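You operate a simulated robot arm through the tools that you are given. There is no shell and no other tool. Be economical: measure what you need, move in short steps, check, and stop when the job is done.

You run a simulated two-armed robot. Do the job below in one go: nothing can be reset, and whatever is moved stays where it is left.

Task
Ladle red beans, then mung beans onto the tofu with the purple ladle; rinse it after each.
Fine: one ladle of each; leave it in the water tub and spill nothing.

It is judged by the outcome, as a careful person would: the job done as asked, and still so three seconds after it is handed in. It fails if anything else is knocked over, pushed out of place, dropped, spilled or broken.

Robot
Two 7-joint arms with two-finger parallel grippers on one trunk, hanging from a carriage that runs on a rail from [-963, 2] to [1217, -2] (x, y) and turns from -6.597 to 5.393 rad about z. Base frame: it is fixed where the carriage stands at the start and does not move with it; the origin is on the floor, on the carriage's upright axis, x ahead of it, y to its left, z up. Lengths are in mm, angles in rad, forces in N, time in s.
The left shoulder is at the start at [40, 161, 1288], the right one opposite. Places, roughly: beige tub (15x10x9 cm) [1400, -400, 500]; black bowl (15x15x7 cm) [800, -600, 300]; blue tub (15x10x9 cm) [1200, -400, 500]; purple ladle (8x22x10 cm) [600, -600, 900]; small pan [1500, -750, 750]; small pan (18x11x5 cm) [1000, -900, 800]; steel pan [1250, -500, 750]; steel pan (17x18x5 cm) [600, -400, 500]; water tub (19x15x9 cm) [600, -600, 900]; yellow tub (15x10x9 cm) [800, -400, 300]. Payload 4.4 kg a hand.
The TCP of each hand is the grasp point between the finger pads, 23 mm short of the fingertips. In the tool frame z runs along the fingers and y along their closing line. The gripper opens to 94 mm. The fingers are 38 mm wide and 10 mm thick; the gripper's body (54 by 96 mm) begins 39 mm behind the TCP.
Orientation is told as [roll, pitch, yaw] about the base's x, y, z axes, in that order, counted from this pose: with the fingers straight down and closing along the base's y, the tool's x points along the base's -x, its y along +y and its z along -z.

Tools
- The arms move only by the tool drive_tool. It takes "left_series", "right_series" or both (then of equal length, played together; a hand with none holds still); each is text: rows parted by semicolons, each of 7 numbers parted by spaces: the shift along the tool's x, y, z in units of 25 mm (1.0 is 25 mm), then the turn, a rotation vector about the tool's x, y, z in units of 5 degrees (1.0 is 5 degrees), then the finger opening in m, from 0 to 0.094. In form: x y z wx wy wz hand; .... A call has 1 to 20 rows; each row shifts and turns the commanded pose from where the row before left it, along the tool's axes as they then stand. A call with a number of a shift or a turn outside -1 to 1 is refused whole. A row lasts 0.2 s, in which the tool goes at most 50 mm and 0.15 rad; a call with a longer step from one row to the next is refused whole, and so is a gripper value outside its range. Where a pose cannot be reached the arm comes as near as it can. A force on the tool above 40 N (or 10 N above the force at the start of the call, whichever is more), or a blocked arm, ends the call early, and 0.2 s more pass. Each finger travels about 45 mm/s and halts on what it meets, pressing with about 24 N; the grip force reading is that of the motor and also rises with nothing between the fingers. The clock runs only during rows and for 0.2 s after the last one: add rows that do not move to give the fingers time. It gives the time, the measured TCP pose, the force on the tool (base axes), the opening and the grip force at its end, in the units of the frame above (readings bear some noise), with the torque about the TCP (base axes, N m) and any sound that the robot's microphone picked up, and new pictures: "show" is both (left out), scene, wrist or none (wrist: the cameras of the hands that moved).
- Cameras (640 x 400 px; columns grow to the right, rows downward): "scene" is now at [210.4, -62.9, 1583.3]; the picture's right is [-0.79, -0.62, 0.00], its down [-0.44, 0.56, -0.70] and it looks along [0.43, -0.55, -0.71] (base axes); focal length 257 px, centre (320, 200). "left" rides on the left gripper at [86, -16, -75] in its tool frame; the picture's right is [0.18, 0.98, 0.00], its down [-0.58, 0.11, -0.81] and it looks along [-0.79, 0.15, 0.59] (tool axes); focal length 243 px, centre (320, 200). "right" rides on the right gripper at [86, 16, -74] in its tool frame; the picture's right is [-0.18, 0.98, 0.00], its down [-0.58, -0.11, -0.81] and it looks along [-0.79, -0.15, 0.59] (tool axes); focal length 243 px, centre (320, 200). There is no depth. A picture from a camera that has moved, and an enlarged one, comes with that camera's place and axes in the base frame and with its lens.
- raise_lower(by): slides the trunk up (or, below 0, down) by that many mm; the arms and the scene camera ride with it, the base frame stays. It gives what a move gives, with no picture.
- roll_base(legs): drives the robot by 1 to 6 legs, each [ahead, left, turn to the left] in mm, mm and rad, along the robot's own axes; the way and the turn of a leg run together, so that a leg with both is an arc; at most 1500 mm and 3.142 rad a leg. The arms and the cameras ride along, it lands a little off, and it stops where it bumps. It keeps to its track: a leg is cut to what the track allows. It gives what a move gives, and a new picture of the scene camera.
- pan_tilt(pan, tilt): turns the head with the scene camera to pan (to the left, within 1.501 rad either way) and tilt (down, from -0.506 to 1.204), counted from straight ahead of the robot. It gives what a move gives, and a new picture of the scene camera.
- zoom(camera, box): a new picture of the part [left, top, right, bottom] of that camera's present view, enlarged. No time passes.
- hand_in(): hands the job in; it is judged then, once.

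Go step by step. Nothing tells you exact positions but the pictures and the camera data: compare them with the known pose of the tool, close in by small moves and look again before you grip or let go. The budget is 120 turns and 260 pictures, counting those below and the enlarged ones. Unless the task says otherwise, let go and move clear before handing in, and close with one line.

The tools are called as a command line: name --argument value ..., lists and objects as JSON in quotes. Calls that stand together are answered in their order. drive_tool: Moves the arms, as the interface text tells. Its arguments: {"type":"object","properties":{"left_series":{"type":"string"},"right_series":{"type":"string"},"show":{"type":"string","enum":["both","scene","wrist","none"]}},"required":[]} The other tools are called the same way: raise_lower (by) slides the trunk up or down; roll_base (legs) drives the base; pan_tilt (pan, tilt) turns the head that bears the scene camera; zoom (camera, box) takes an enlarged picture of a part of a camera's view; hand_in () hands the job in.

At the start:

```text
time: 0.0
left_position: [441.1, -85.7, 1233.1]
left_ee_rot: [0.0, 0.0, 0.001]
left_ft_force: [-0.6, -0.4, 0.7]
left_moment: [0.0, 0.0, -0.01]
left_grip_width: 94.0
left_grip_force: 0.1
right_position: [345.5, -423.8, 1244.8]
right_ee_rot: [0.001, -0.001, 0.001]
right_ft_force: [0.9, -0.1, 0.3]
right_moment: [0.03, -0.01, 0.05]
right_grip_width: 93.9
right_grip_force: 0.0
trunk travel left (down, up): [-425.0, 345.0]
robot x, y, heading: [0.8, -0.1, -0.001]
head pan, tilt: [-0.906, 0.791]
```

scene: 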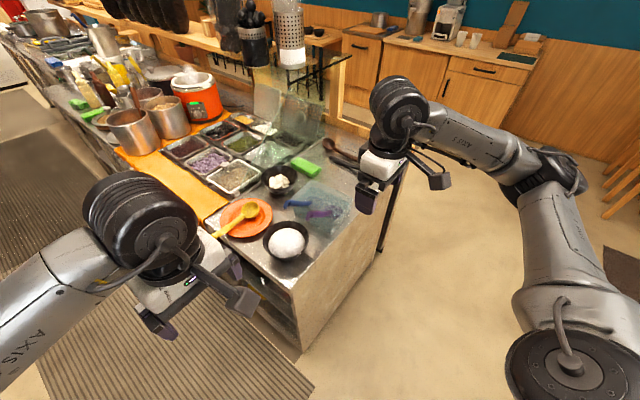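
right: 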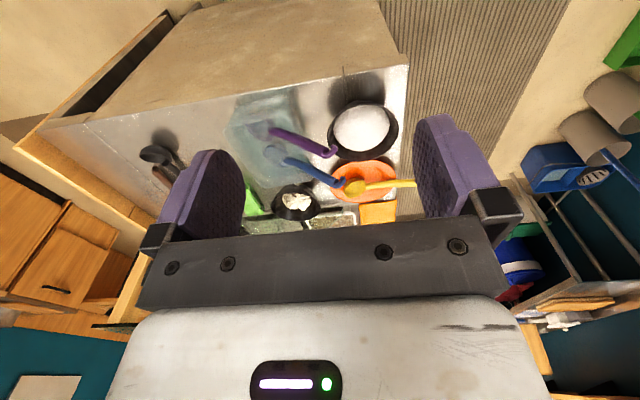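
left: 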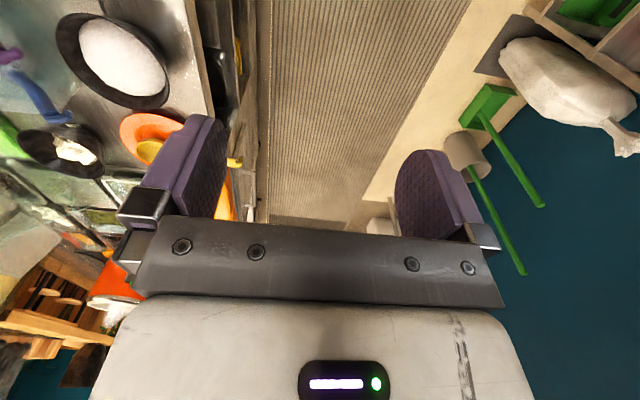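

I see a counter with bowls, a water tub holding a purple and a blue ladle, and several small tubs behind. I'll enlarge the counter area first.

zoom --camera "scene" --box '[140, 80, 380, 280]'

zoom --camera "right" --box '[120, 60, 440, 260]'

```text
2.00 times, centred on (260, 180) of scene
camera zoom: at [210.4, -62.9, 1583.3], right [-0.79, -0.62, 0.0], down [-0.44, 0.56, -0.7], along [0.43, -0.55, -0.71], focal length 514 px, centre (440, 240)
```

zoom: 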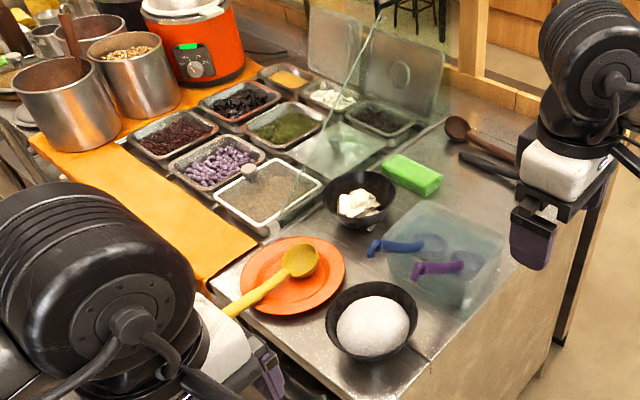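

```text
2.00 times, centred on (280, 160) of right
camera zoom: at [259.3, -406.4, 1318.8], right [0.18, 0.98, 0.0], down [0.58, -0.11, 0.81], along [0.79, -0.15, -0.59], focal length 485 px, centre (400, 280)
```

zoom: 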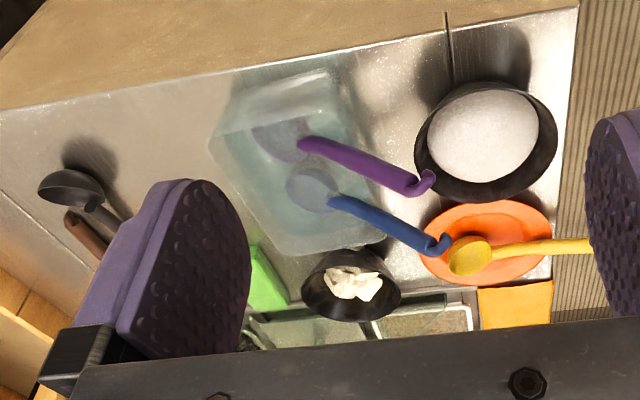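

Triangulating, the counter top is at about z 850. The tofu bowl (small and black) is near (846,-596), the water tub near (598,-575), and the bean pans run in a grid at x 1040–1420, y -510 to -900. The purple handle's tip is near (552,-439,1000). I'll drive along the rail and turn to face the counter for a closer look.

roll_base --legs '[[400, 0, 0], [0, 0, -1.571]]'

pan_tilt --pan 0.3 --tilt 0.75

```text
time: 6.3
left_position: [319.5, -441.3, 1233.4]
left_ee_rot: [0.0, 0.0, -1.569]
left_ft_force: [0.0, 0.8, 0.1]
left_moment: [0.03, 0.0, 0.02]
left_grip_width: 93.7
left_grip_force: 0.1
right_position: [-17.9, -347.7, 1244.4]
right_ee_rot: [-0.002, -0.001, -1.567]
right_ft_force: [-0.7, -0.1, -0.6]
right_moment: [0.03, 0.02, 0.01]
right_grip_width: 93.9
right_grip_force: 0.0
trunk travel left (down, up): [-425.0, 345.0]
robot x, y, heading: [402.3, -0.1, -1.565]
head pan, tilt: [-0.906, 0.791]
camera scene: at [341.3, -209.9, 1583.3], right [-0.62, 0.79, 0.0], down [0.56, 0.44, -0.7], along [-0.55, -0.44, -0.71], focal length 257 px, centre (320, 200)
```

scene: 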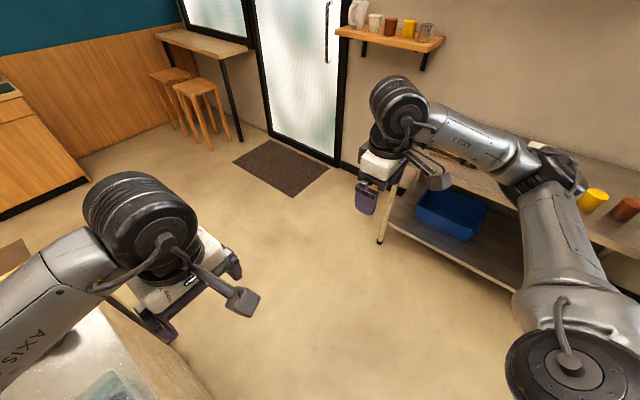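

```text
time: 7.7
left_position: [320.7, -442.3, 1232.6]
left_ee_rot: [-0.001, 0.0, -1.568]
left_ft_force: [-0.4, -0.2, -1.0]
left_moment: [0.01, -0.02, 0.03]
left_grip_width: 94.0
left_grip_force: 0.1
right_position: [-18.5, -346.4, 1244.8]
right_ee_rot: [-0.001, -0.002, -1.568]
right_ft_force: [0.0, -0.6, -0.7]
right_moment: [-0.01, -0.01, -0.01]
right_grip_width: 94.2
right_grip_force: 0.1
trunk travel left (down, up): [-425.0, 345.0]
robot x, y, heading: [404.6, 2.1, -1.572]
head pan, tilt: [0.3, 0.75]
camera scene: at [429.7, -238.8, 1586.6], right [-0.95, -0.3, 0.0], down [-0.2, 0.65, -0.73], along [0.22, -0.7, -0.68], focal length 257 px, centre (320, 200)
```

scene: 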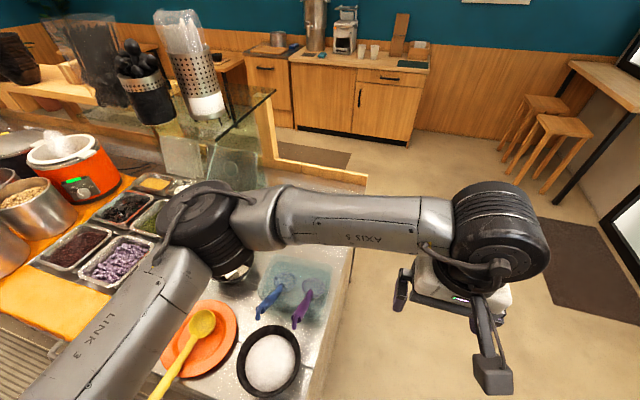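

The robot now faces the counter. I'll slide left along the rail so the left hand sits near the ladle handle, and move the left hand sideways to look at it.

roll_base --legs '[[0, 70, 0]]'

drive_tool --left_series "0 1 0 0 0 0 0.094; 0 1 0 0 0 0 0.094; 0 1 0 0 0 0 0.094; 0 1 0 0 0 0 0.094; 0 1 0 0 0 0 0.094; 0 1 0 0 0 0 0.094; 0 0 0 0 0 0 0.094"

```text
time: 8.7
left_position: [389.1, -441.3, 1233.4]
left_ee_rot: [0.0, 0.0, -1.57]
left_ft_force: [0.2, 0.2, 0.2]
left_moment: [0.0, 0.02, -0.02]
left_grip_width: 94.2
left_grip_force: 0.1
right_position: [51.0, -345.9, 1244.0]
right_ee_rot: [0.0, 0.0, -1.57]
right_ft_force: [1.2, 0.7, 0.1]
right_moment: [-0.01, 0.02, 0.04]
right_grip_width: 93.9
right_grip_force: 0.0
trunk travel left (down, up): [-425.0, 345.0]
robot x, y, heading: [471.9, -4.0, -1.573]
head pan, tilt: [0.3, 0.75]
camera scene: at [498.8, -239.0, 1586.6], right [-0.95, -0.3, 0.0], down [-0.2, 0.65, -0.73], along [0.22, -0.7, -0.68], focal length 257 px, centre (320, 200)
```

scene: 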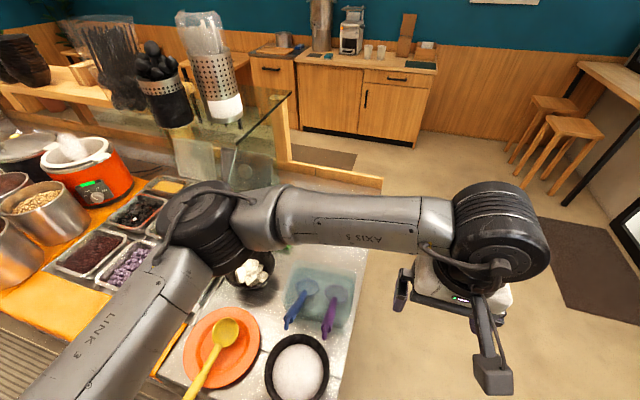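

```text
time: 10.3
left_position: [537.8, -440.5, 1233.2]
left_ee_rot: [0.0, -0.001, -1.569]
left_ft_force: [1.0, 0.5, 0.9]
left_moment: [-0.03, 0.0, 0.02]
left_grip_width: 93.9
left_grip_force: 0.1
right_position: [51.0, -345.9, 1244.4]
right_ee_rot: [-0.001, -0.001, -1.569]
right_ft_force: [-0.5, 1.1, 0.2]
right_moment: [0.0, -0.01, 0.01]
right_grip_width: 93.8
right_grip_force: 0.2
trunk travel left (down, up): [-425.0, 345.0]
robot x, y, heading: [472.3, -0.5, -1.568]
head pan, tilt: [0.3, 0.75]
camera scene: at [498.1, -239.0, 1586.6], right [-0.95, -0.3, 0.0], down [-0.2, 0.65, -0.73], along [0.22, -0.7, -0.68], focal length 257 px, centre (320, 200)
camera left: at [522.4, -353.9, 1307.2], right [0.98, 0.19, 0.0], down [0.11, -0.58, 0.81], along [0.15, -0.79, -0.59], focal length 243 px, centre (320, 200)
```

scene: 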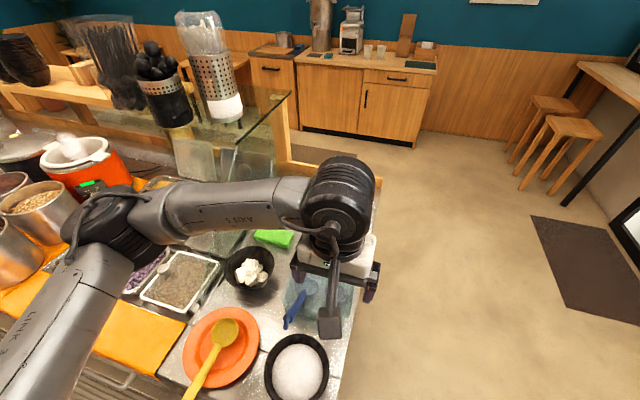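
left: 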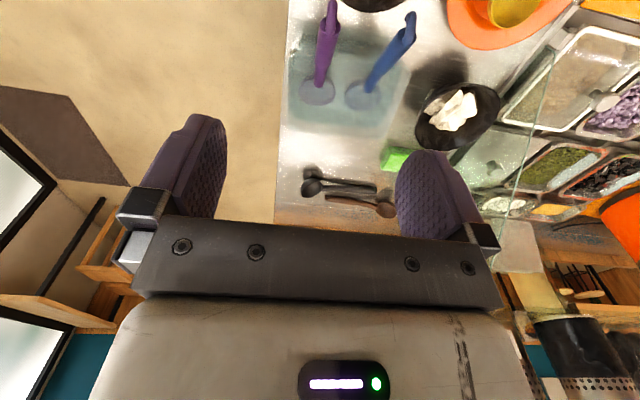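

The left wrist sees both ladles, the tofu bowl and the pans. I'll enlarge these to confirm contents and the ladle's shape.

zoom --camera "left" --box '[280, 0, 440, 100]'

zoom --camera "left" --box '[400, 20, 640, 220]'

zoom --camera "scene" --box '[200, 220, 360, 400]'

```text
4.00 times, centred on (360, 50) of left
camera zoom: at [522.4, -353.9, 1307.2], right [0.98, 0.19, 0.0], down [0.11, -0.58, 0.81], along [0.15, -0.79, -0.59], focal length 970 px, centre (160, 800)
```

zoom: 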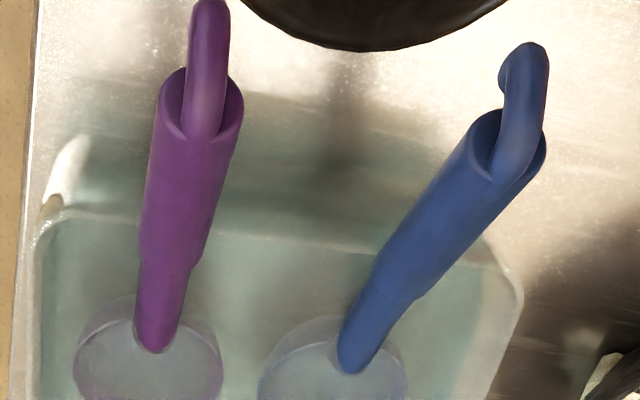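

```text
2.00 times, centred on (520, 120) of left
camera zoom: at [522.4, -353.9, 1307.2], right [0.98, 0.19, 0.0], down [0.11, -0.58, 0.81], along [0.15, -0.79, -0.59], focal length 485 px, centre (-80, 360)
```

zoom: 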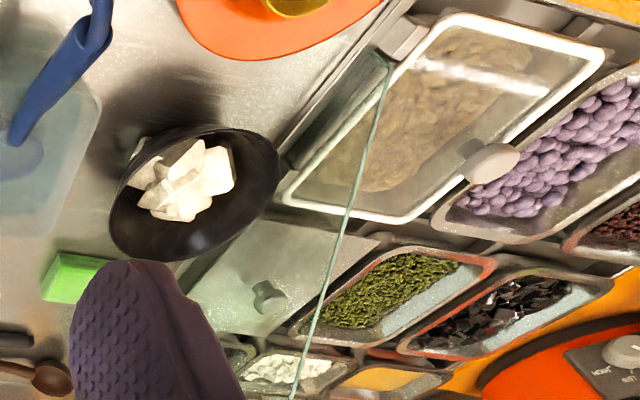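

```text
2.22 times, centred on (280, 310) of scene
camera zoom: at [498.1, -239.0, 1586.6], right [-0.95, -0.3, 0.0], down [-0.2, 0.65, -0.73], along [0.22, -0.7, -0.68], focal length 571 px, centre (409, -44)
```

zoom: 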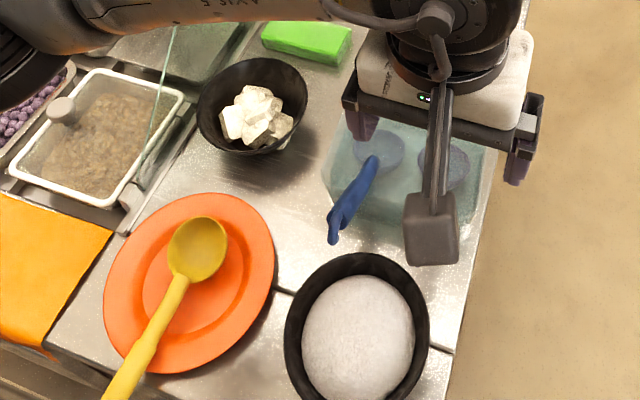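

The white cubes in the small black bowl are the tofu, the green mung pan is near (1231,-715), and the dark red beans are near (1417,-514). A glass edge seems to slant above the pans, so I'll drive along to inspect it before taking the ladle.

roll_base --legs '[[0, 500, 0]]'

pan_tilt --pan 0.0 --tilt 0.8

```text
time: 13.2
left_position: [1022.9, -442.6, 1232.5]
left_ee_rot: [-0.001, 0.0, -1.576]
left_ft_force: [0.5, 0.2, -0.1]
left_moment: [0.02, 0.03, 0.0]
left_grip_width: 93.8
left_grip_force: 0.0
right_position: [537.2, -343.8, 1244.4]
right_ee_rot: [0.0, 0.001, -1.575]
right_ft_force: [-0.7, -0.8, 0.5]
right_moment: [0.01, 0.05, 0.03]
right_grip_width: 94.4
right_grip_force: 0.1
trunk travel left (down, up): [-425.0, 345.0]
robot x, y, heading: [963.2, -0.7, -1.575]
head pan, tilt: [0.3, 0.75]
camera scene: at [985.4, -240.0, 1586.6], right [-0.96, -0.29, 0.0], down [-0.2, 0.65, -0.73], along [0.21, -0.7, -0.68], focal length 257 px, centre (320, 200)
```

scene: 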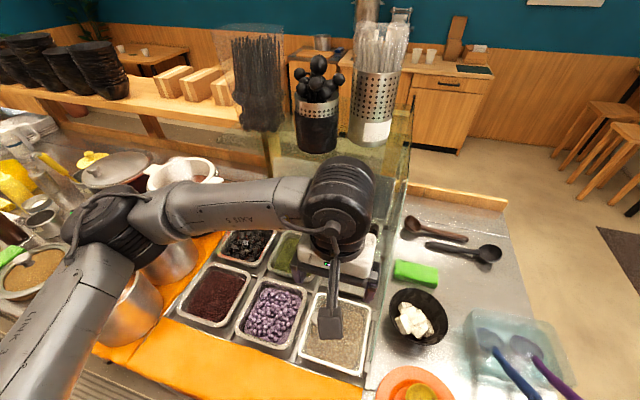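

```text
time: 14.0
left_position: [1023.5, -442.1, 1231.7]
left_ee_rot: [-0.001, 0.001, -1.576]
left_ft_force: [-1.0, 1.0, -0.1]
left_moment: [-0.02, -0.02, 0.01]
left_grip_width: 93.9
left_grip_force: 0.1
right_position: [537.3, -345.8, 1244.1]
right_ee_rot: [0.001, 0.001, -1.577]
right_ft_force: [0.5, 0.7, -0.5]
right_moment: [0.0, 0.0, 0.02]
right_grip_width: 94.0
right_grip_force: 0.0
trunk travel left (down, up): [-425.0, 345.0]
robot x, y, heading: [965.5, -0.6, -1.575]
head pan, tilt: [0.0, 0.799]
camera scene: at [960.8, -241.4, 1582.6], right [-1.0, 0.0, 0.0], down [0.0, 0.72, -0.7], along [0.0, -0.7, -0.72], focal length 257 px, centre (320, 200)
```

scene: 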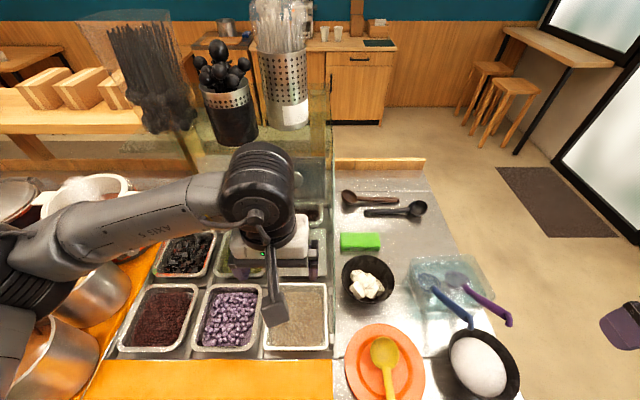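

The pans are clear in view now. I'll zoom in on the glass and the pans.

zoom --camera "scene" --box '[100, 140, 350, 360]'

zoom --camera "left" --box '[0, 0, 640, 400]'

```text
1.82 times, centred on (225, 250) of scene
camera zoom: at [960.8, -241.4, 1582.6], right [-1.0, 0.0, 0.0], down [0.0, 0.72, -0.7], along [0.0, -0.7, -0.72], focal length 468 px, centre (493, 109)
```

zoom: 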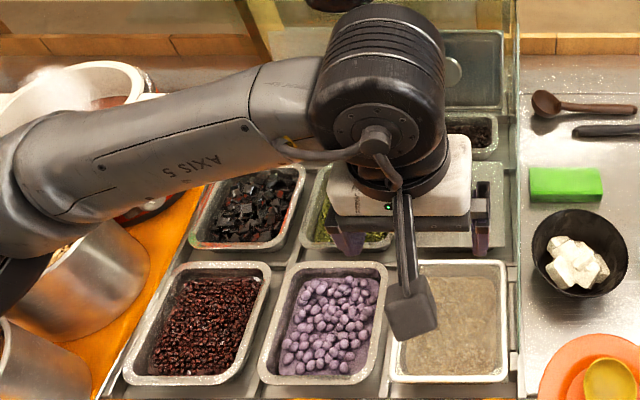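

```text
1.00 times, centred on (320, 200) of left (not enlarged: the box is as wide or as high as the picture)
camera zoom: at [1008.4, -355.1, 1307.1], right [0.98, 0.18, 0.0], down [0.11, -0.58, 0.81], along [0.14, -0.79, -0.59], focal length 243 px, centre (320, 200)
```

zoom: 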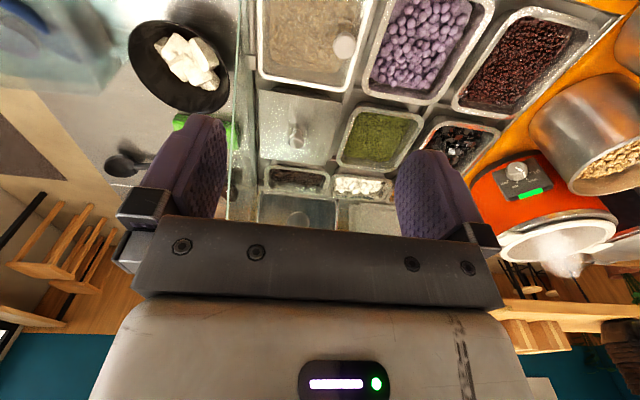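

The glass at x≈940 is a side panel whose front edge slants back and up to a shelf, so I'll carry the ladle in front of and above it. Next I'll go back to the water tub to take the purple ladle.

roll_base --legs '[[0, -525, 0]]'

pan_tilt --pan 0.35 --tilt 0.9

```text
time: 17.1
left_position: [497.5, -441.8, 1233.0]
left_ee_rot: [0.001, -0.001, -1.577]
left_ft_force: [0.2, 0.8, 1.1]
left_moment: [0.01, 0.0, 0.02]
left_grip_width: 94.1
left_grip_force: 0.0
right_position: [9.4, -343.8, 1244.8]
right_ee_rot: [0.0, -0.001, -1.581]
right_ft_force: [0.2, -0.1, 0.0]
right_moment: [0.04, 0.01, 0.0]
right_grip_width: 94.0
right_grip_force: 0.0
trunk travel left (down, up): [-425.0, 345.0]
robot x, y, heading: [438.8, -2.1, -1.579]
head pan, tilt: [0.0, 0.799]
camera scene: at [435.5, -240.5, 1582.6], right [-1.0, 0.01, 0.0], down [0.01, 0.72, -0.7], along [-0.01, -0.7, -0.72], focal length 257 px, centre (320, 200)
```

scene: 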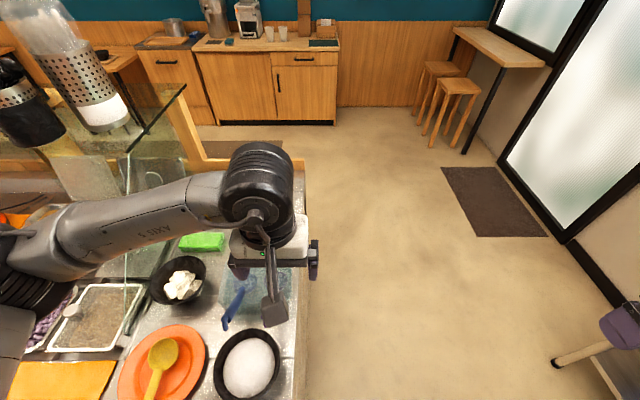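

```text
time: 17.9
left_position: [497.9, -442.0, 1231.9]
left_ee_rot: [-0.001, 0.0, -1.578]
left_ft_force: [-1.4, 0.2, 0.4]
left_moment: [0.02, -0.01, -0.01]
left_grip_width: 93.9
left_grip_force: 0.0
right_position: [9.3, -341.6, 1242.8]
right_ee_rot: [-0.001, 0.001, -1.58]
right_ft_force: [0.3, 0.8, -0.5]
right_moment: [0.0, 0.03, 0.0]
right_grip_width: 93.8
right_grip_force: 0.1
trunk travel left (down, up): [-425.0, 345.0]
robot x, y, heading: [437.2, 1.0, -1.575]
head pan, tilt: [0.351, 0.901]
camera scene: at [461.6, -230.9, 1574.7], right [-0.94, -0.34, 0.0], down [-0.26, 0.74, -0.62], along [0.21, -0.59, -0.78], focal length 257 px, centre (320, 200)
```

scene: 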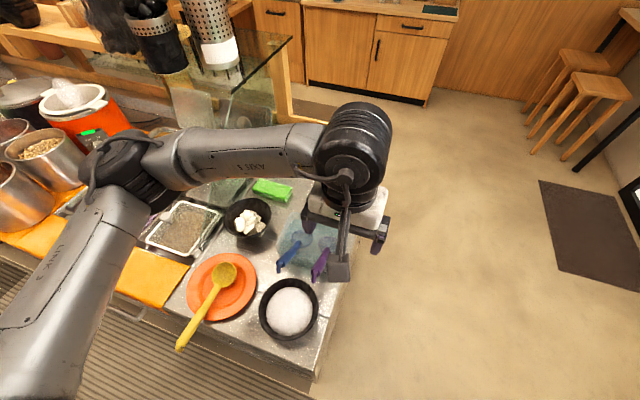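

I'm back near the tub. The purple handle's grip section runs from about (552,-459,976) to (558,-531,917). I'll come above it with the tool tilted 20° and check.

drive_tool --left_series "-0.47 0.75 1 0 0 0 0.085; -0.47 0.75 1 0 0 0 0.085; -0.46 0.74 1 0 0 0 0.085; 0 0 1 0 0 0 0.085; 0 0 1 0 0 0 0.085; 0 0 1 0 0 0 0.085; 0 0 0 0 1 0 0.085; 0 0 0 0 1 0 0.085; 0 0 0 0 1 0 0.085; 0 0 0 0 1 0 0.085; 0 0 0 0 0 0 0.085"

```text
time: 20.3
left_position: [553.5, -479.3, 1082.8]
left_ee_rot: [0.0, 0.351, -1.579]
left_ft_force: [-0.5, -1.5, 0.3]
left_moment: [0.0, -0.02, 0.0]
left_grip_width: 84.9
left_grip_force: 0.0
right_position: [11.8, -343.1, 1243.8]
right_ee_rot: [0.0, 0.0, -1.58]
right_ft_force: [0.1, 1.1, -0.5]
right_moment: [-0.01, -0.02, 0.0]
right_grip_width: 94.0
right_grip_force: 0.0
trunk travel left (down, up): [-425.0, 345.0]
robot x, y, heading: [437.0, -3.1, -1.578]
head pan, tilt: [0.351, 0.901]
camera scene: at [461.7, -230.9, 1574.7], right [-0.94, -0.34, 0.0], down [-0.26, 0.74, -0.62], along [0.21, -0.58, -0.78], focal length 257 px, centre (320, 200)
camera left: at [538.8, -421.3, 1182.1], right [0.98, 0.17, 0.06], down [0.1, -0.82, 0.56], along [0.14, -0.54, -0.83], focal length 243 px, centre (320, 200)
```

scene: 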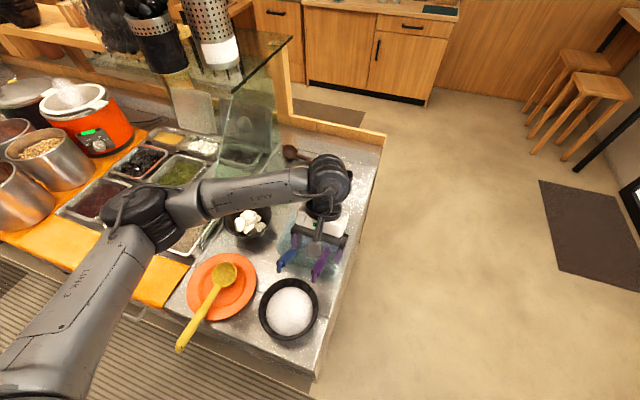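
left: 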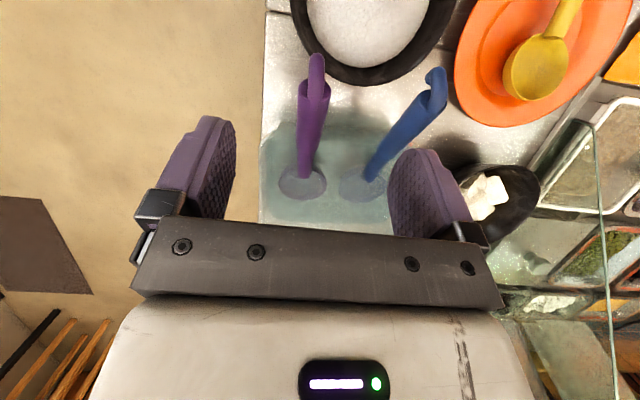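

The handle sits midway between the fingers and agrees with my estimate. I'll lower onto the upper grip section with the fingers still open.

drive_tool --left_series "-0.27 0 0.84 0 0 0 0.085; -0.27 0 0.84 0 0 0 0.085; -0.27 0 0.84 0 0 0 0.085; -0.27 0 0.84 0 0 0 0.085; -0.26 0 0.83 0 0 0 0.085; 0 0 0 0 0 0 0.085"

zoom --camera "scene" --box '[240, 160, 400, 320]'

```text
time: 21.7
left_position: [554.0, -474.4, 972.3]
left_ee_rot: [-0.001, 0.351, -1.58]
left_ft_force: [0.8, -0.1, -0.8]
left_moment: [0.03, 0.03, 0.01]
left_grip_width: 85.0
left_grip_force: 0.0
right_position: [12.0, -343.8, 1244.0]
right_ee_rot: [-0.001, 0.0, -1.579]
right_ft_force: [-0.6, -0.8, -0.2]
right_moment: [0.02, 0.03, -0.03]
right_grip_width: 94.2
right_grip_force: 0.1
trunk travel left (down, up): [-425.0, 345.0]
robot x, y, heading: [433.6, 0.9, -1.576]
head pan, tilt: [0.351, 0.901]
camera scene: at [461.7, -231.0, 1574.7], right [-0.94, -0.34, 0.0], down [-0.26, 0.74, -0.62], along [0.21, -0.59, -0.78], focal length 257 px, centre (320, 200)
camera left: at [539.4, -416.9, 1072.3], right [0.98, 0.16, 0.06], down [0.1, -0.82, 0.56], along [0.14, -0.54, -0.83], focal length 243 px, centre (320, 200)
```

scene: 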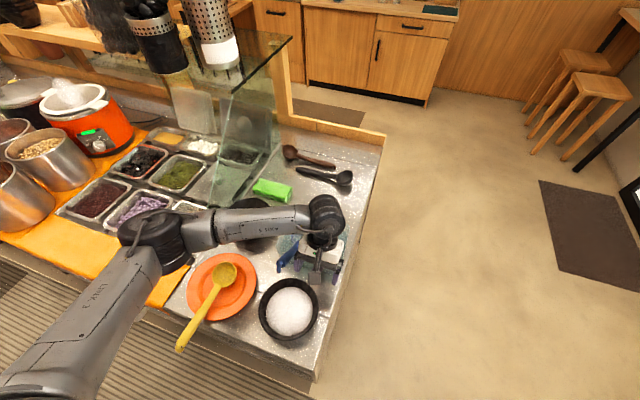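
left: 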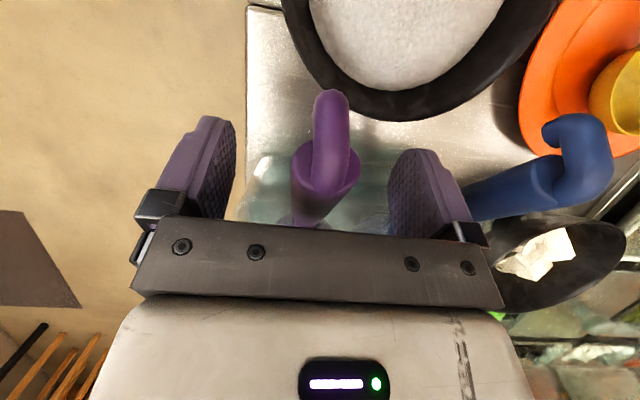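

```text
2.50 times, centred on (320, 240) of scene
camera zoom: at [461.7, -231.0, 1574.7], right [-0.94, -0.34, 0.0], down [-0.26, 0.74, -0.62], along [0.21, -0.59, -0.78], focal length 643 px, centre (320, 100)
```

zoom: 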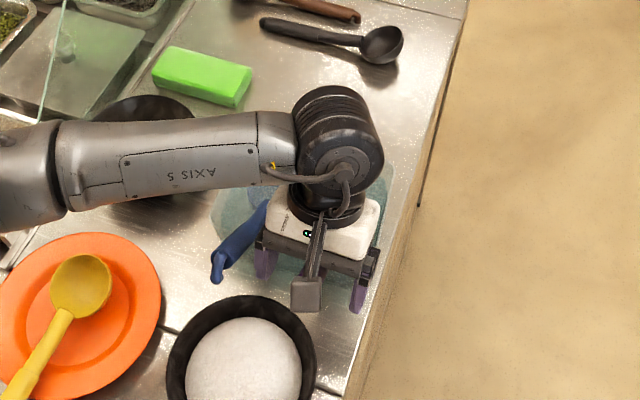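

The purple handle lies between the pads, with its tube starting just behind the finger plane. I'll close the fingers.

drive_tool --left_series "0 0 0 0 0 0 0.06; 0 0 0 0 0 0 0.03; 0 0 0 0 0 0 0.01; 0 0 0 0 0 0 0.0; 0 0 0 0 0 0 0.0; 0 0 0 0 0 0 0.0; 0 0 0 0 0 0 0.0" --show "wrist"

```text
time: 23.3
left_position: [554.8, -473.8, 972.2]
left_ee_rot: [0.0, 0.348, -1.577]
left_ft_force: [0.2, 0.2, 2.1]
left_moment: [-0.01, 0.0, 0.0]
left_grip_width: 23.4
left_grip_force: 23.7
right_position: [12.6, -342.4, 1243.8]
right_ee_rot: [0.001, -0.001, -1.579]
right_ft_force: [0.5, -0.4, 0.6]
right_moment: [-0.01, -0.01, 0.01]
right_grip_width: 93.8
right_grip_force: 0.0
trunk travel left (down, up): [-425.0, 345.0]
robot x, y, heading: [438.5, -4.0, -1.58]
head pan, tilt: [0.351, 0.901]
camera left: at [539.4, -416.9, 1072.7], right [0.98, 0.17, 0.06], down [0.1, -0.82, 0.56], along [0.14, -0.54, -0.83], focal length 243 px, centre (320, 200)
```

left: 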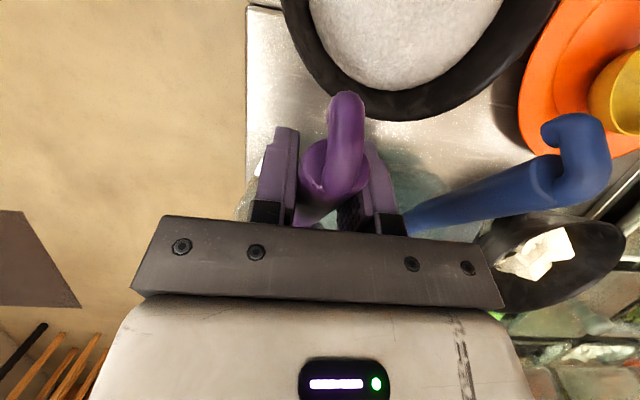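

The handle is held (23.4 mm wide, 23.7 N). I'll lift it straight up over the tub and look at how the bowl sits.

drive_tool --left_series "0.17 0 -0.47 0 0 0 0; 0.17 0 -0.47 0 0 0 0; 0.34 0 -0.94 0 0 0 0; 0.34 0 -0.94 0 0 0 0; 0.34 0 -0.94 0 0 0 0; 0.34 0 -0.94 0 0 0 0; 0 0 0 0 0 0 0"

zoom --camera "scene" --box '[240, 140, 400, 300]'

```text
time: 24.9
left_position: [553.4, -472.8, 1099.3]
left_ee_rot: [0.001, 0.35, -1.577]
left_ft_force: [0.4, -0.1, -0.7]
left_moment: [0.04, 0.0, 0.0]
left_grip_width: 23.5
left_grip_force: 24.2
right_position: [11.2, -341.8, 1244.2]
right_ee_rot: [0.001, -0.001, -1.579]
right_ft_force: [-0.8, -1.2, 0.3]
right_moment: [0.01, 0.02, 0.0]
right_grip_width: 94.0
right_grip_force: 0.0
trunk travel left (down, up): [-425.0, 345.0]
robot x, y, heading: [433.7, 3.4, -1.579]
head pan, tilt: [0.351, 0.901]
camera scene: at [461.7, -230.8, 1574.6], right [-0.94, -0.34, 0.0], down [-0.26, 0.74, -0.62], along [0.21, -0.58, -0.78], focal length 257 px, centre (320, 200)
camera left: at [538.0, -416.2, 1198.1], right [0.98, 0.17, 0.06], down [0.1, -0.82, 0.56], along [0.14, -0.54, -0.83], focal length 243 px, centre (320, 200)
```

scene: 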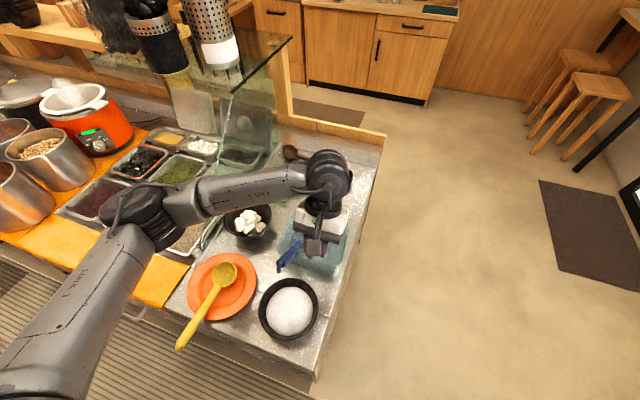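
left: 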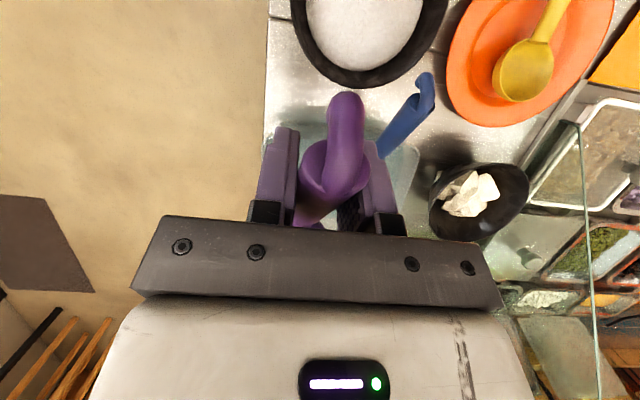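

```text
2.50 times, centred on (320, 220) of scene
camera zoom: at [461.7, -230.8, 1574.6], right [-0.94, -0.34, 0.0], down [-0.26, 0.74, -0.62], along [0.21, -0.58, -0.78], focal length 643 px, centre (320, 150)
```

zoom: 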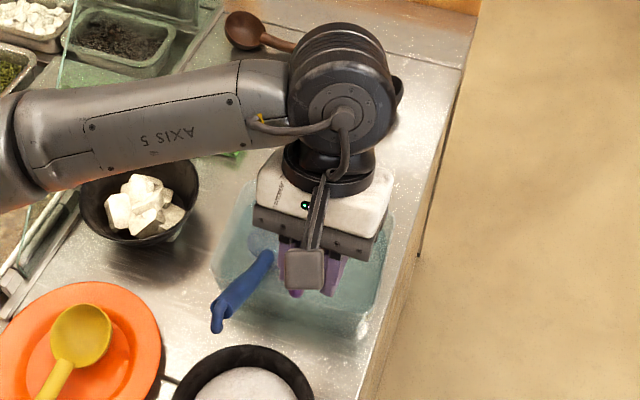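

My own gripper hides the ladle's bowl. I'll move the right hand so its camera views the ladle from the side.

drive_tool --right_series "-0.4 0.93 0 0 0 0 0.05; -0.4 0.93 0 0 0 0 0.05; -0.4 0.93 0 0 0 0 0.05; -0.4 0.93 0 0 0 0 0.05; -0.4 0.93 0 0 0 0 0.05; -0.4 0.93 0 0 0 0 0.05; 0 0 0 0 0 -1 0.05; 0 0 0 0 0 -1 0.05; 0 0 0 0 0 -1 0.05; 0 0 0 0 0 -1 0.05; 0 0 0 0 0 -1 0.05; 0 0 0 0 0 -1 0.05; 0 0 0 0 0 -1 0.05; 0 0 0 0 0 -1 0.05; 0 0 0 0 0 -1 0.05; 0 0 0 0 0 -1 0.05; 0 0 0 0 0 -1 0.05; 0 0 0 0 0 -1 0.05; 0 0 0 0 0 0 0.05" --show "wrist"

```text
time: 28.9
left_position: [554.3, -472.5, 1098.5]
left_ee_rot: [0.001, 0.35, -1.579]
left_ft_force: [0.3, 0.5, -0.1]
left_moment: [0.05, 0.0, 0.01]
left_grip_width: 23.4
left_grip_force: 23.7
right_position: [153.4, -398.8, 1243.7]
right_ee_rot: [0.001, 0.0, -0.537]
right_ft_force: [0.3, -0.5, -0.2]
right_moment: [-0.02, -0.02, -0.02]
right_grip_width: 50.0
right_grip_force: 0.0
right hand out of reach, approached as far as the arm can: row 18
trunk travel left (down, up): [-425.0, 345.0]
robot x, y, heading: [436.3, -0.4, -1.578]
head pan, tilt: [0.351, 0.901]
camera right: at [86.7, -339.5, 1318.4], right [0.66, 0.75, 0.0], down [0.45, -0.39, 0.81], along [0.61, -0.53, -0.59], focal length 243 px, centre (320, 200)
```

right: 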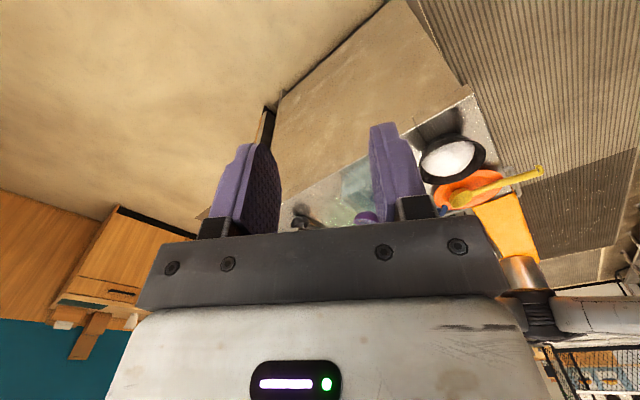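

The right gripper blocks the line of sight, so I'll pitch it up to bring the ladle into its clear field.

drive_tool --right_series "0 0 0 0 -1 0 0.05; 0 0 0 0 -1 0 0.05; 0 0 0 0 -1 0 0.05; 0 0 0 0 -1 0 0.05; 0 0 0 0 -1 0 0.05; 0 0 0 0 -1 0 0.05; 0 0 0 0 0 0 0.05" --show "wrist"

zoom --camera "right" --box '[280, 60, 440, 180]'

```text
time: 30.5
left_position: [552.7, -474.0, 1098.1]
left_ee_rot: [0.001, 0.35, -1.577]
left_ft_force: [0.3, 0.3, 0.0]
left_moment: [0.06, 0.04, -0.03]
left_grip_width: 23.5
left_grip_force: 24.1
right_position: [190.1, -402.2, 1260.8]
right_ee_rot: [0.0, -0.526, -0.53]
right_ft_force: [0.8, -0.6, 1.3]
right_moment: [0.01, 0.0, 0.0]
right_grip_width: 50.2
right_grip_force: 0.1
right hand out of reach, approached as far as the arm can: row 2, 3, 5
trunk travel left (down, up): [-425.0, 345.0]
robot x, y, heading: [436.4, -2.9, -1.581]
head pan, tilt: [0.351, 0.901]
camera right: at [101.4, -330.0, 1282.2], right [0.64, 0.77, 0.09], down [0.03, -0.14, 0.99], along [0.77, -0.63, -0.11], focal length 243 px, centre (320, 200)
```

right: 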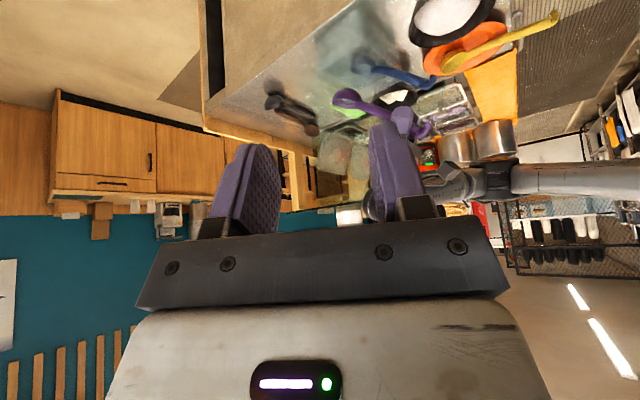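

```text
3.33 times, centred on (360, 120) of right
camera zoom: at [101.4, -330.0, 1282.2], right [0.64, 0.77, 0.09], down [0.03, -0.14, 0.99], along [0.77, -0.63, -0.11], focal length 809 px, centre (187, 467)
```

zoom: 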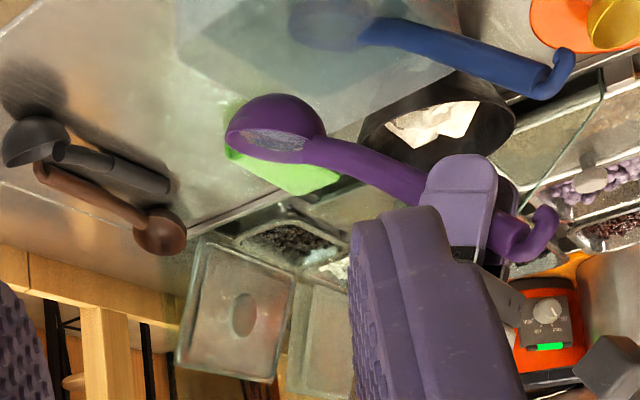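

This view shows the ladle's profile well (picture upside down). I'll zoom closer to gauge the rim's tilt.

zoom --camera "right" --box '[325, 75, 425, 137]'

```text
6.40 times, centred on (375, 106) of right
camera zoom: at [101.4, -330.0, 1282.2], right [0.64, 0.77, 0.09], down [0.03, -0.14, 0.99], along [0.77, -0.63, -0.11], focal length 1553 px, centre (-32, 802)
```

zoom: 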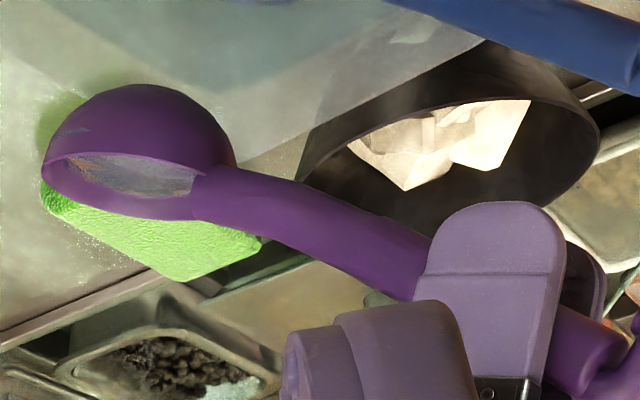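

The ladle rim tilts about 18° forward now, so a near-vertical tool makes it level; the rim centre is then about 156 mm ahead of and 46 mm below the TCP. I'll level it, shift right over the tub, and then roll it sideways to drain it and test the pouring motion.

drive_tool --left_series "0 0 0 0 -0.9 0 0; 0 0 0 0 -0.9 0 0; 0 0 0 0 -0.9 0 0; 0 0 0 0 -0.9 0 0; 0 0.8 0 0 0 0 0; 0 0.8 0 0 0 0 0; 0 0.8 0 0 0 0 0; 0 0 0 0 0 0 0" --show "none"

zoom --camera "right" --box '[280, 60, 440, 180]'

```text
time: 32.3
left_position: [613.1, -474.7, 1096.4]
left_ee_rot: [0.0, 0.035, -1.58]
left_ft_force: [-0.8, 0.6, -1.3]
left_moment: [0.11, -0.01, 0.0]
left_grip_width: 23.5
left_grip_force: 23.9
right_position: [188.4, -400.8, 1260.9]
right_ee_rot: [-0.001, -0.524, -0.533]
right_ft_force: [-0.5, 1.4, 0.1]
right_moment: [0.0, 0.0, 0.01]
right_grip_width: 50.1
right_grip_force: 0.2
trunk travel left (down, up): [-425.0, 345.0]
robot x, y, heading: [439.1, 0.5, -1.581]
head pan, tilt: [0.351, 0.901]
```

```text
3.33 times, centred on (360, 120) of right
camera zoom: at [100.9, -329.8, 1282.3], right [0.64, 0.77, 0.09], down [0.03, -0.14, 0.99], along [0.77, -0.63, -0.12], focal length 809 px, centre (187, 467)
```

zoom: 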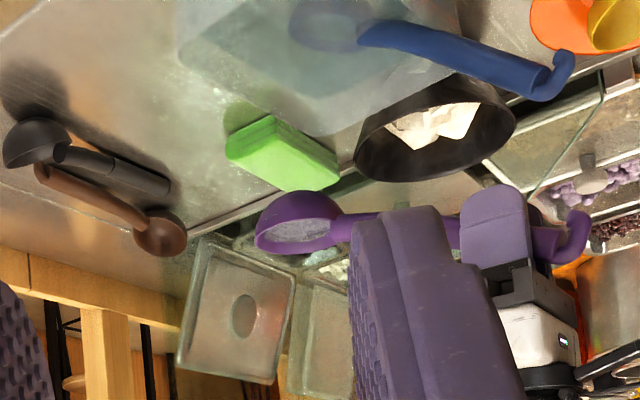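

The ladle is level now. I'll roll it about 90° toward +x over the tub to drain it and see whether the arm can do it.

drive_tool --left_series "0 0 0 1 0 0 0; 0 0 0 1 0 0 0; 0 0 0 1 0 0 0; 0 0 0 1 0 0 0; 0 0 0 1 0 0 0; 0 0 0 1 0 0 0; 0 0 0 1 0 0 0; 0 0 0 1 0 0 0; 0 0 0 1 0 0 0; 0 0 0 1 0 0 0; 0 0 0 1 0 0 0; 0 0 0 1 0 0 0; 0 0 0 1 0 0 0; 0 0 0 1 0 0 0; 0 0 0 1 0 0 0; 0 0 0 1 0 0 0; 0 0 0 1 0 0 0; 0 0 0 1 0 0 0; 0 0 0 1 0 0 0; 0 0 0 0 0 0 0" --show "scene"

zoom --camera "right" --box '[280, 60, 440, 180]'

```text
time: 36.5
left_position: [613.9, -473.2, 1098.4]
left_ee_rot: [-1.656, 0.036, -1.577]
left_ft_force: [0.6, 0.3, -0.9]
left_moment: [0.07, -0.04, 0.03]
left_grip_width: 23.5
left_grip_force: 23.9
right_position: [189.1, -402.1, 1261.2]
right_ee_rot: [0.001, -0.523, -0.532]
right_ft_force: [-0.8, 0.4, 0.0]
right_moment: [0.0, 0.01, 0.0]
right_grip_width: 50.0
right_grip_force: 0.0
trunk travel left (down, up): [-425.0, 345.0]
robot x, y, heading: [437.7, -1.5, -1.579]
head pan, tilt: [0.351, 0.901]
camera scene: at [461.9, -230.9, 1574.7], right [-0.94, -0.34, 0.0], down [-0.26, 0.74, -0.62], along [0.21, -0.58, -0.78], focal length 257 px, centre (320, 200)
```

scene: 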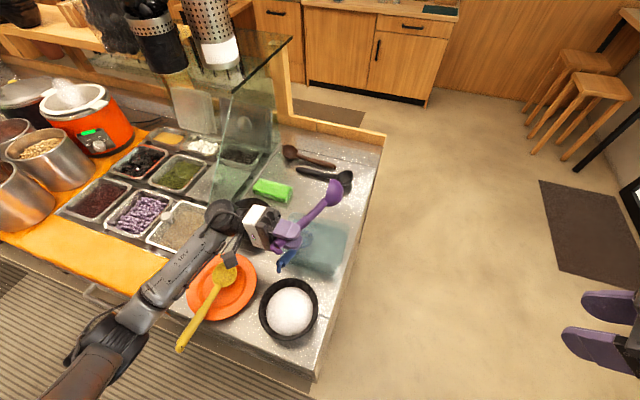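

```text
3.33 times, centred on (360, 120) of right
camera zoom: at [101.4, -329.9, 1282.2], right [0.64, 0.77, 0.09], down [0.03, -0.14, 0.99], along [0.77, -0.63, -0.12], focal length 809 px, centre (187, 467)
```

zoom: 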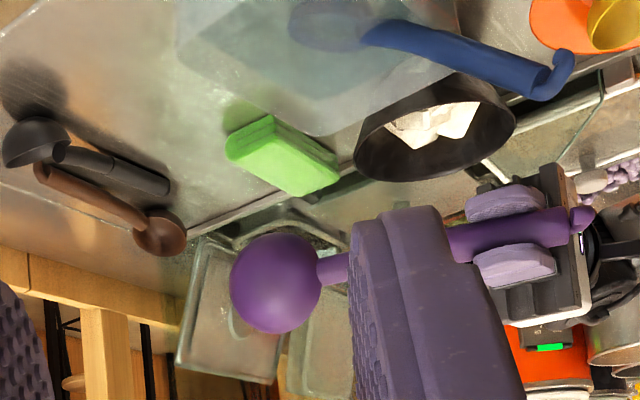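

The roll works and any water is drained back into the tub. I'll roll back to level, raise the trunk to clear the glass, and drive to the red beans.

drive_tool --left_series "0 0 0 -1 0 0 0; 0 0 0 -1 0 0 0; 0 0 0 -1 0 0 0; 0 0 0 -1 0 0 0; 0 0 0 -1 0 0 0; 0 0 0 -1 0 0 0; 0 0 0 -1 0 0 0; 0 0 0 -1 0 0 0; 0 0 0 -1 0 0 0; 0 0 0 -1 0 0 0; 0 0 0 -1 0 0 0; 0 0 0 -1 0 0 0; 0 0 0 -1 0 0 0; 0 0 0 -1 0 0 0; 0 0 0 -1 0 0 0; 0 0 0 -1 0 0 0; 0 0 0 -1 0 0 0; 0 0 0 -1 0 0 0; 0 0 0 -1 0 0 0; 0 0 0 0 0 0 0" --show "none"

raise_lower --by 140

roll_base --legs '[[0, 400, 0]]'

```text
time: 40.7
left_position: [613.0, -474.7, 1097.3]
left_ee_rot: [0.001, 0.036, -1.578]
left_ft_force: [0.5, 0.8, 0.0]
left_moment: [0.03, -0.01, -0.05]
left_grip_width: 23.5
left_grip_force: 23.7
right_position: [189.2, -401.3, 1261.2]
right_ee_rot: [0.003, -0.524, -0.533]
right_ft_force: [-0.2, 0.0, 0.6]
right_moment: [-0.01, 0.0, 0.02]
right_grip_width: 50.1
right_grip_force: 0.0
trunk travel left (down, up): [-425.0, 345.0]
robot x, y, heading: [435.0, -2.7, -1.576]
head pan, tilt: [0.351, 0.901]
```

```text
time: 42.4
left_position: [615.4, -474.5, 1237.9]
left_ee_rot: [0.0, 0.034, -1.577]
left_ft_force: [0.3, -0.8, -0.7]
left_moment: [0.08, 0.02, -0.03]
left_grip_width: 23.4
left_grip_force: 24.1
right_position: [190.3, -401.5, 1400.6]
right_ee_rot: [0.0, -0.524, -0.533]
right_ft_force: [1.3, 0.0, 0.3]
right_moment: [0.02, 0.04, 0.0]
right_grip_width: 49.8
right_grip_force: 0.1
trunk travel left (down, up): [-565.0, 205.0]
robot x, y, heading: [440.2, -0.9, -1.58]
head pan, tilt: [0.351, 0.901]
```

```text
time: 44.9
left_position: [1009.0, -475.0, 1237.1]
left_ee_rot: [0.001, 0.035, -1.58]
left_ft_force: [1.2, -0.2, -0.1]
left_moment: [0.05, -0.01, -0.02]
left_grip_width: 23.5
left_grip_force: 23.8
right_position: [585.8, -401.7, 1402.0]
right_ee_rot: [0.0, -0.523, -0.536]
right_ft_force: [-0.1, 0.2, -0.1]
right_moment: [0.01, 0.01, 0.0]
right_grip_width: 50.0
right_grip_force: 0.0
trunk travel left (down, up): [-565.0, 205.0]
robot x, y, heading: [831.0, -7.4, -1.581]
head pan, tilt: [0.351, 0.901]
camera scene: at [857.5, -231.6, 1714.7], right [-0.94, -0.34, 0.0], down [-0.26, 0.74, -0.62], along [0.21, -0.59, -0.78], focal length 257 px, centre (320, 200)
```

scene: 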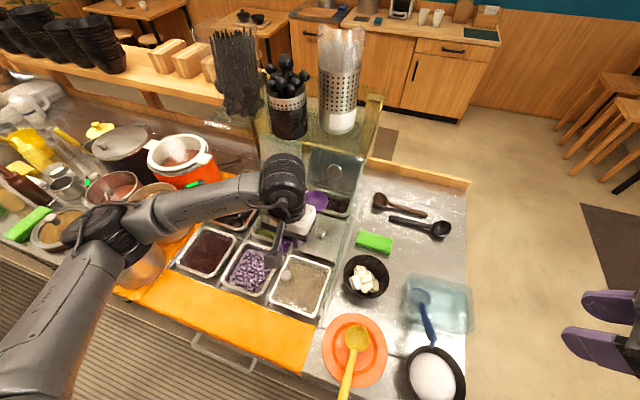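

Clear of the glass; next I'll continue to the rail's end beside the red beans.

roll_base --legs '[[0, 384, 0]]'

pan_tilt --pan 0.3 --tilt 0.95

zoom --camera "right" --box '[0, 0, 640, 400]'

```text
time: 47.3
left_position: [1389.4, -475.2, 1237.4]
left_ee_rot: [-0.001, 0.034, -1.578]
left_ft_force: [0.1, -0.6, -0.6]
left_moment: [0.06, 0.03, -0.01]
left_grip_width: 23.7
left_grip_force: 24.1
right_position: [966.0, -403.1, 1400.2]
right_ee_rot: [0.001, -0.523, -0.53]
right_ft_force: [1.1, -0.1, 0.7]
right_moment: [-0.04, 0.0, -0.02]
right_grip_width: 50.0
right_grip_force: 0.0
trunk travel left (down, up): [-565.0, 205.0]
robot x, y, heading: [1216.0, -3.3, -1.578]
head pan, tilt: [0.351, 0.901]
camera scene: at [1238.2, -232.2, 1714.7], right [-0.94, -0.34, 0.0], down [-0.26, 0.74, -0.62], along [0.21, -0.58, -0.78], focal length 257 px, centre (320, 200)
```

scene: 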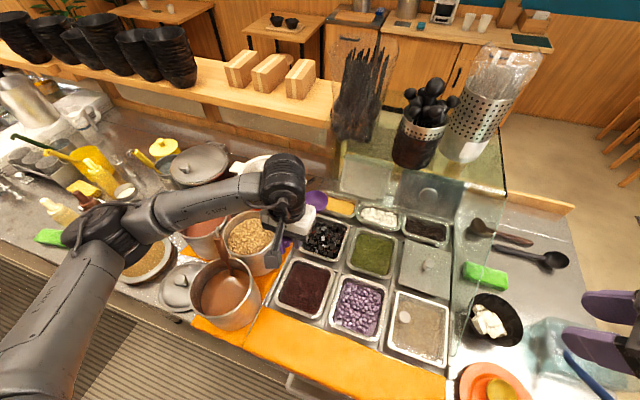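

```text
time: 47.9
left_position: [1390.0, -475.3, 1236.9]
left_ee_rot: [0.0, 0.034, -1.578]
left_ft_force: [0.4, 0.7, -1.6]
left_moment: [0.03, 0.0, -0.02]
left_grip_width: 23.6
left_grip_force: 23.9
right_position: [966.2, -403.0, 1400.1]
right_ee_rot: [-0.001, -0.524, -0.53]
right_ft_force: [1.1, 0.0, -0.6]
right_moment: [0.01, -0.02, 0.0]
right_grip_width: 50.1
right_grip_force: 0.0
trunk travel left (down, up): [-565.0, 205.0]
robot x, y, heading: [1214.4, -4.0, -1.576]
head pan, tilt: [0.3, 0.949]
camera scene: at [1233.7, -230.7, 1711.1], right [-0.96, -0.29, 0.0], down [-0.24, 0.78, -0.58], along [0.17, -0.56, -0.81], focal length 257 px, centre (320, 200)
```

scene: 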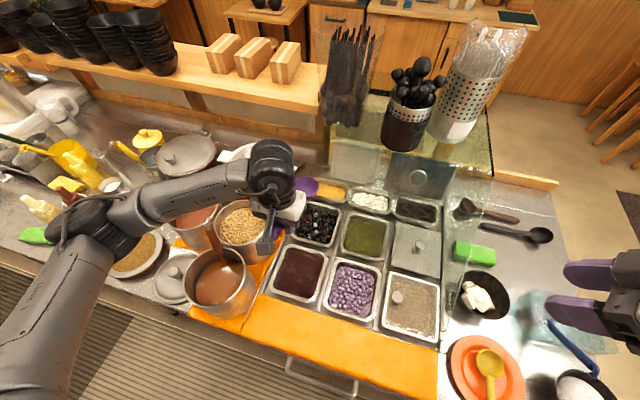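

```text
1.00 times, centred on (320, 200) of right (not enlarged: the box is as wide or as high as the picture)
camera zoom: at [877.7, -331.7, 1422.3], right [0.64, 0.77, 0.09], down [0.03, -0.14, 0.99], along [0.77, -0.62, -0.12], focal length 243 px, centre (320, 200)
```

zoom: 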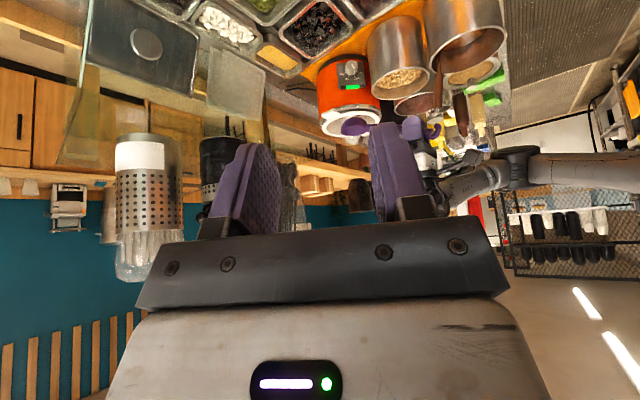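

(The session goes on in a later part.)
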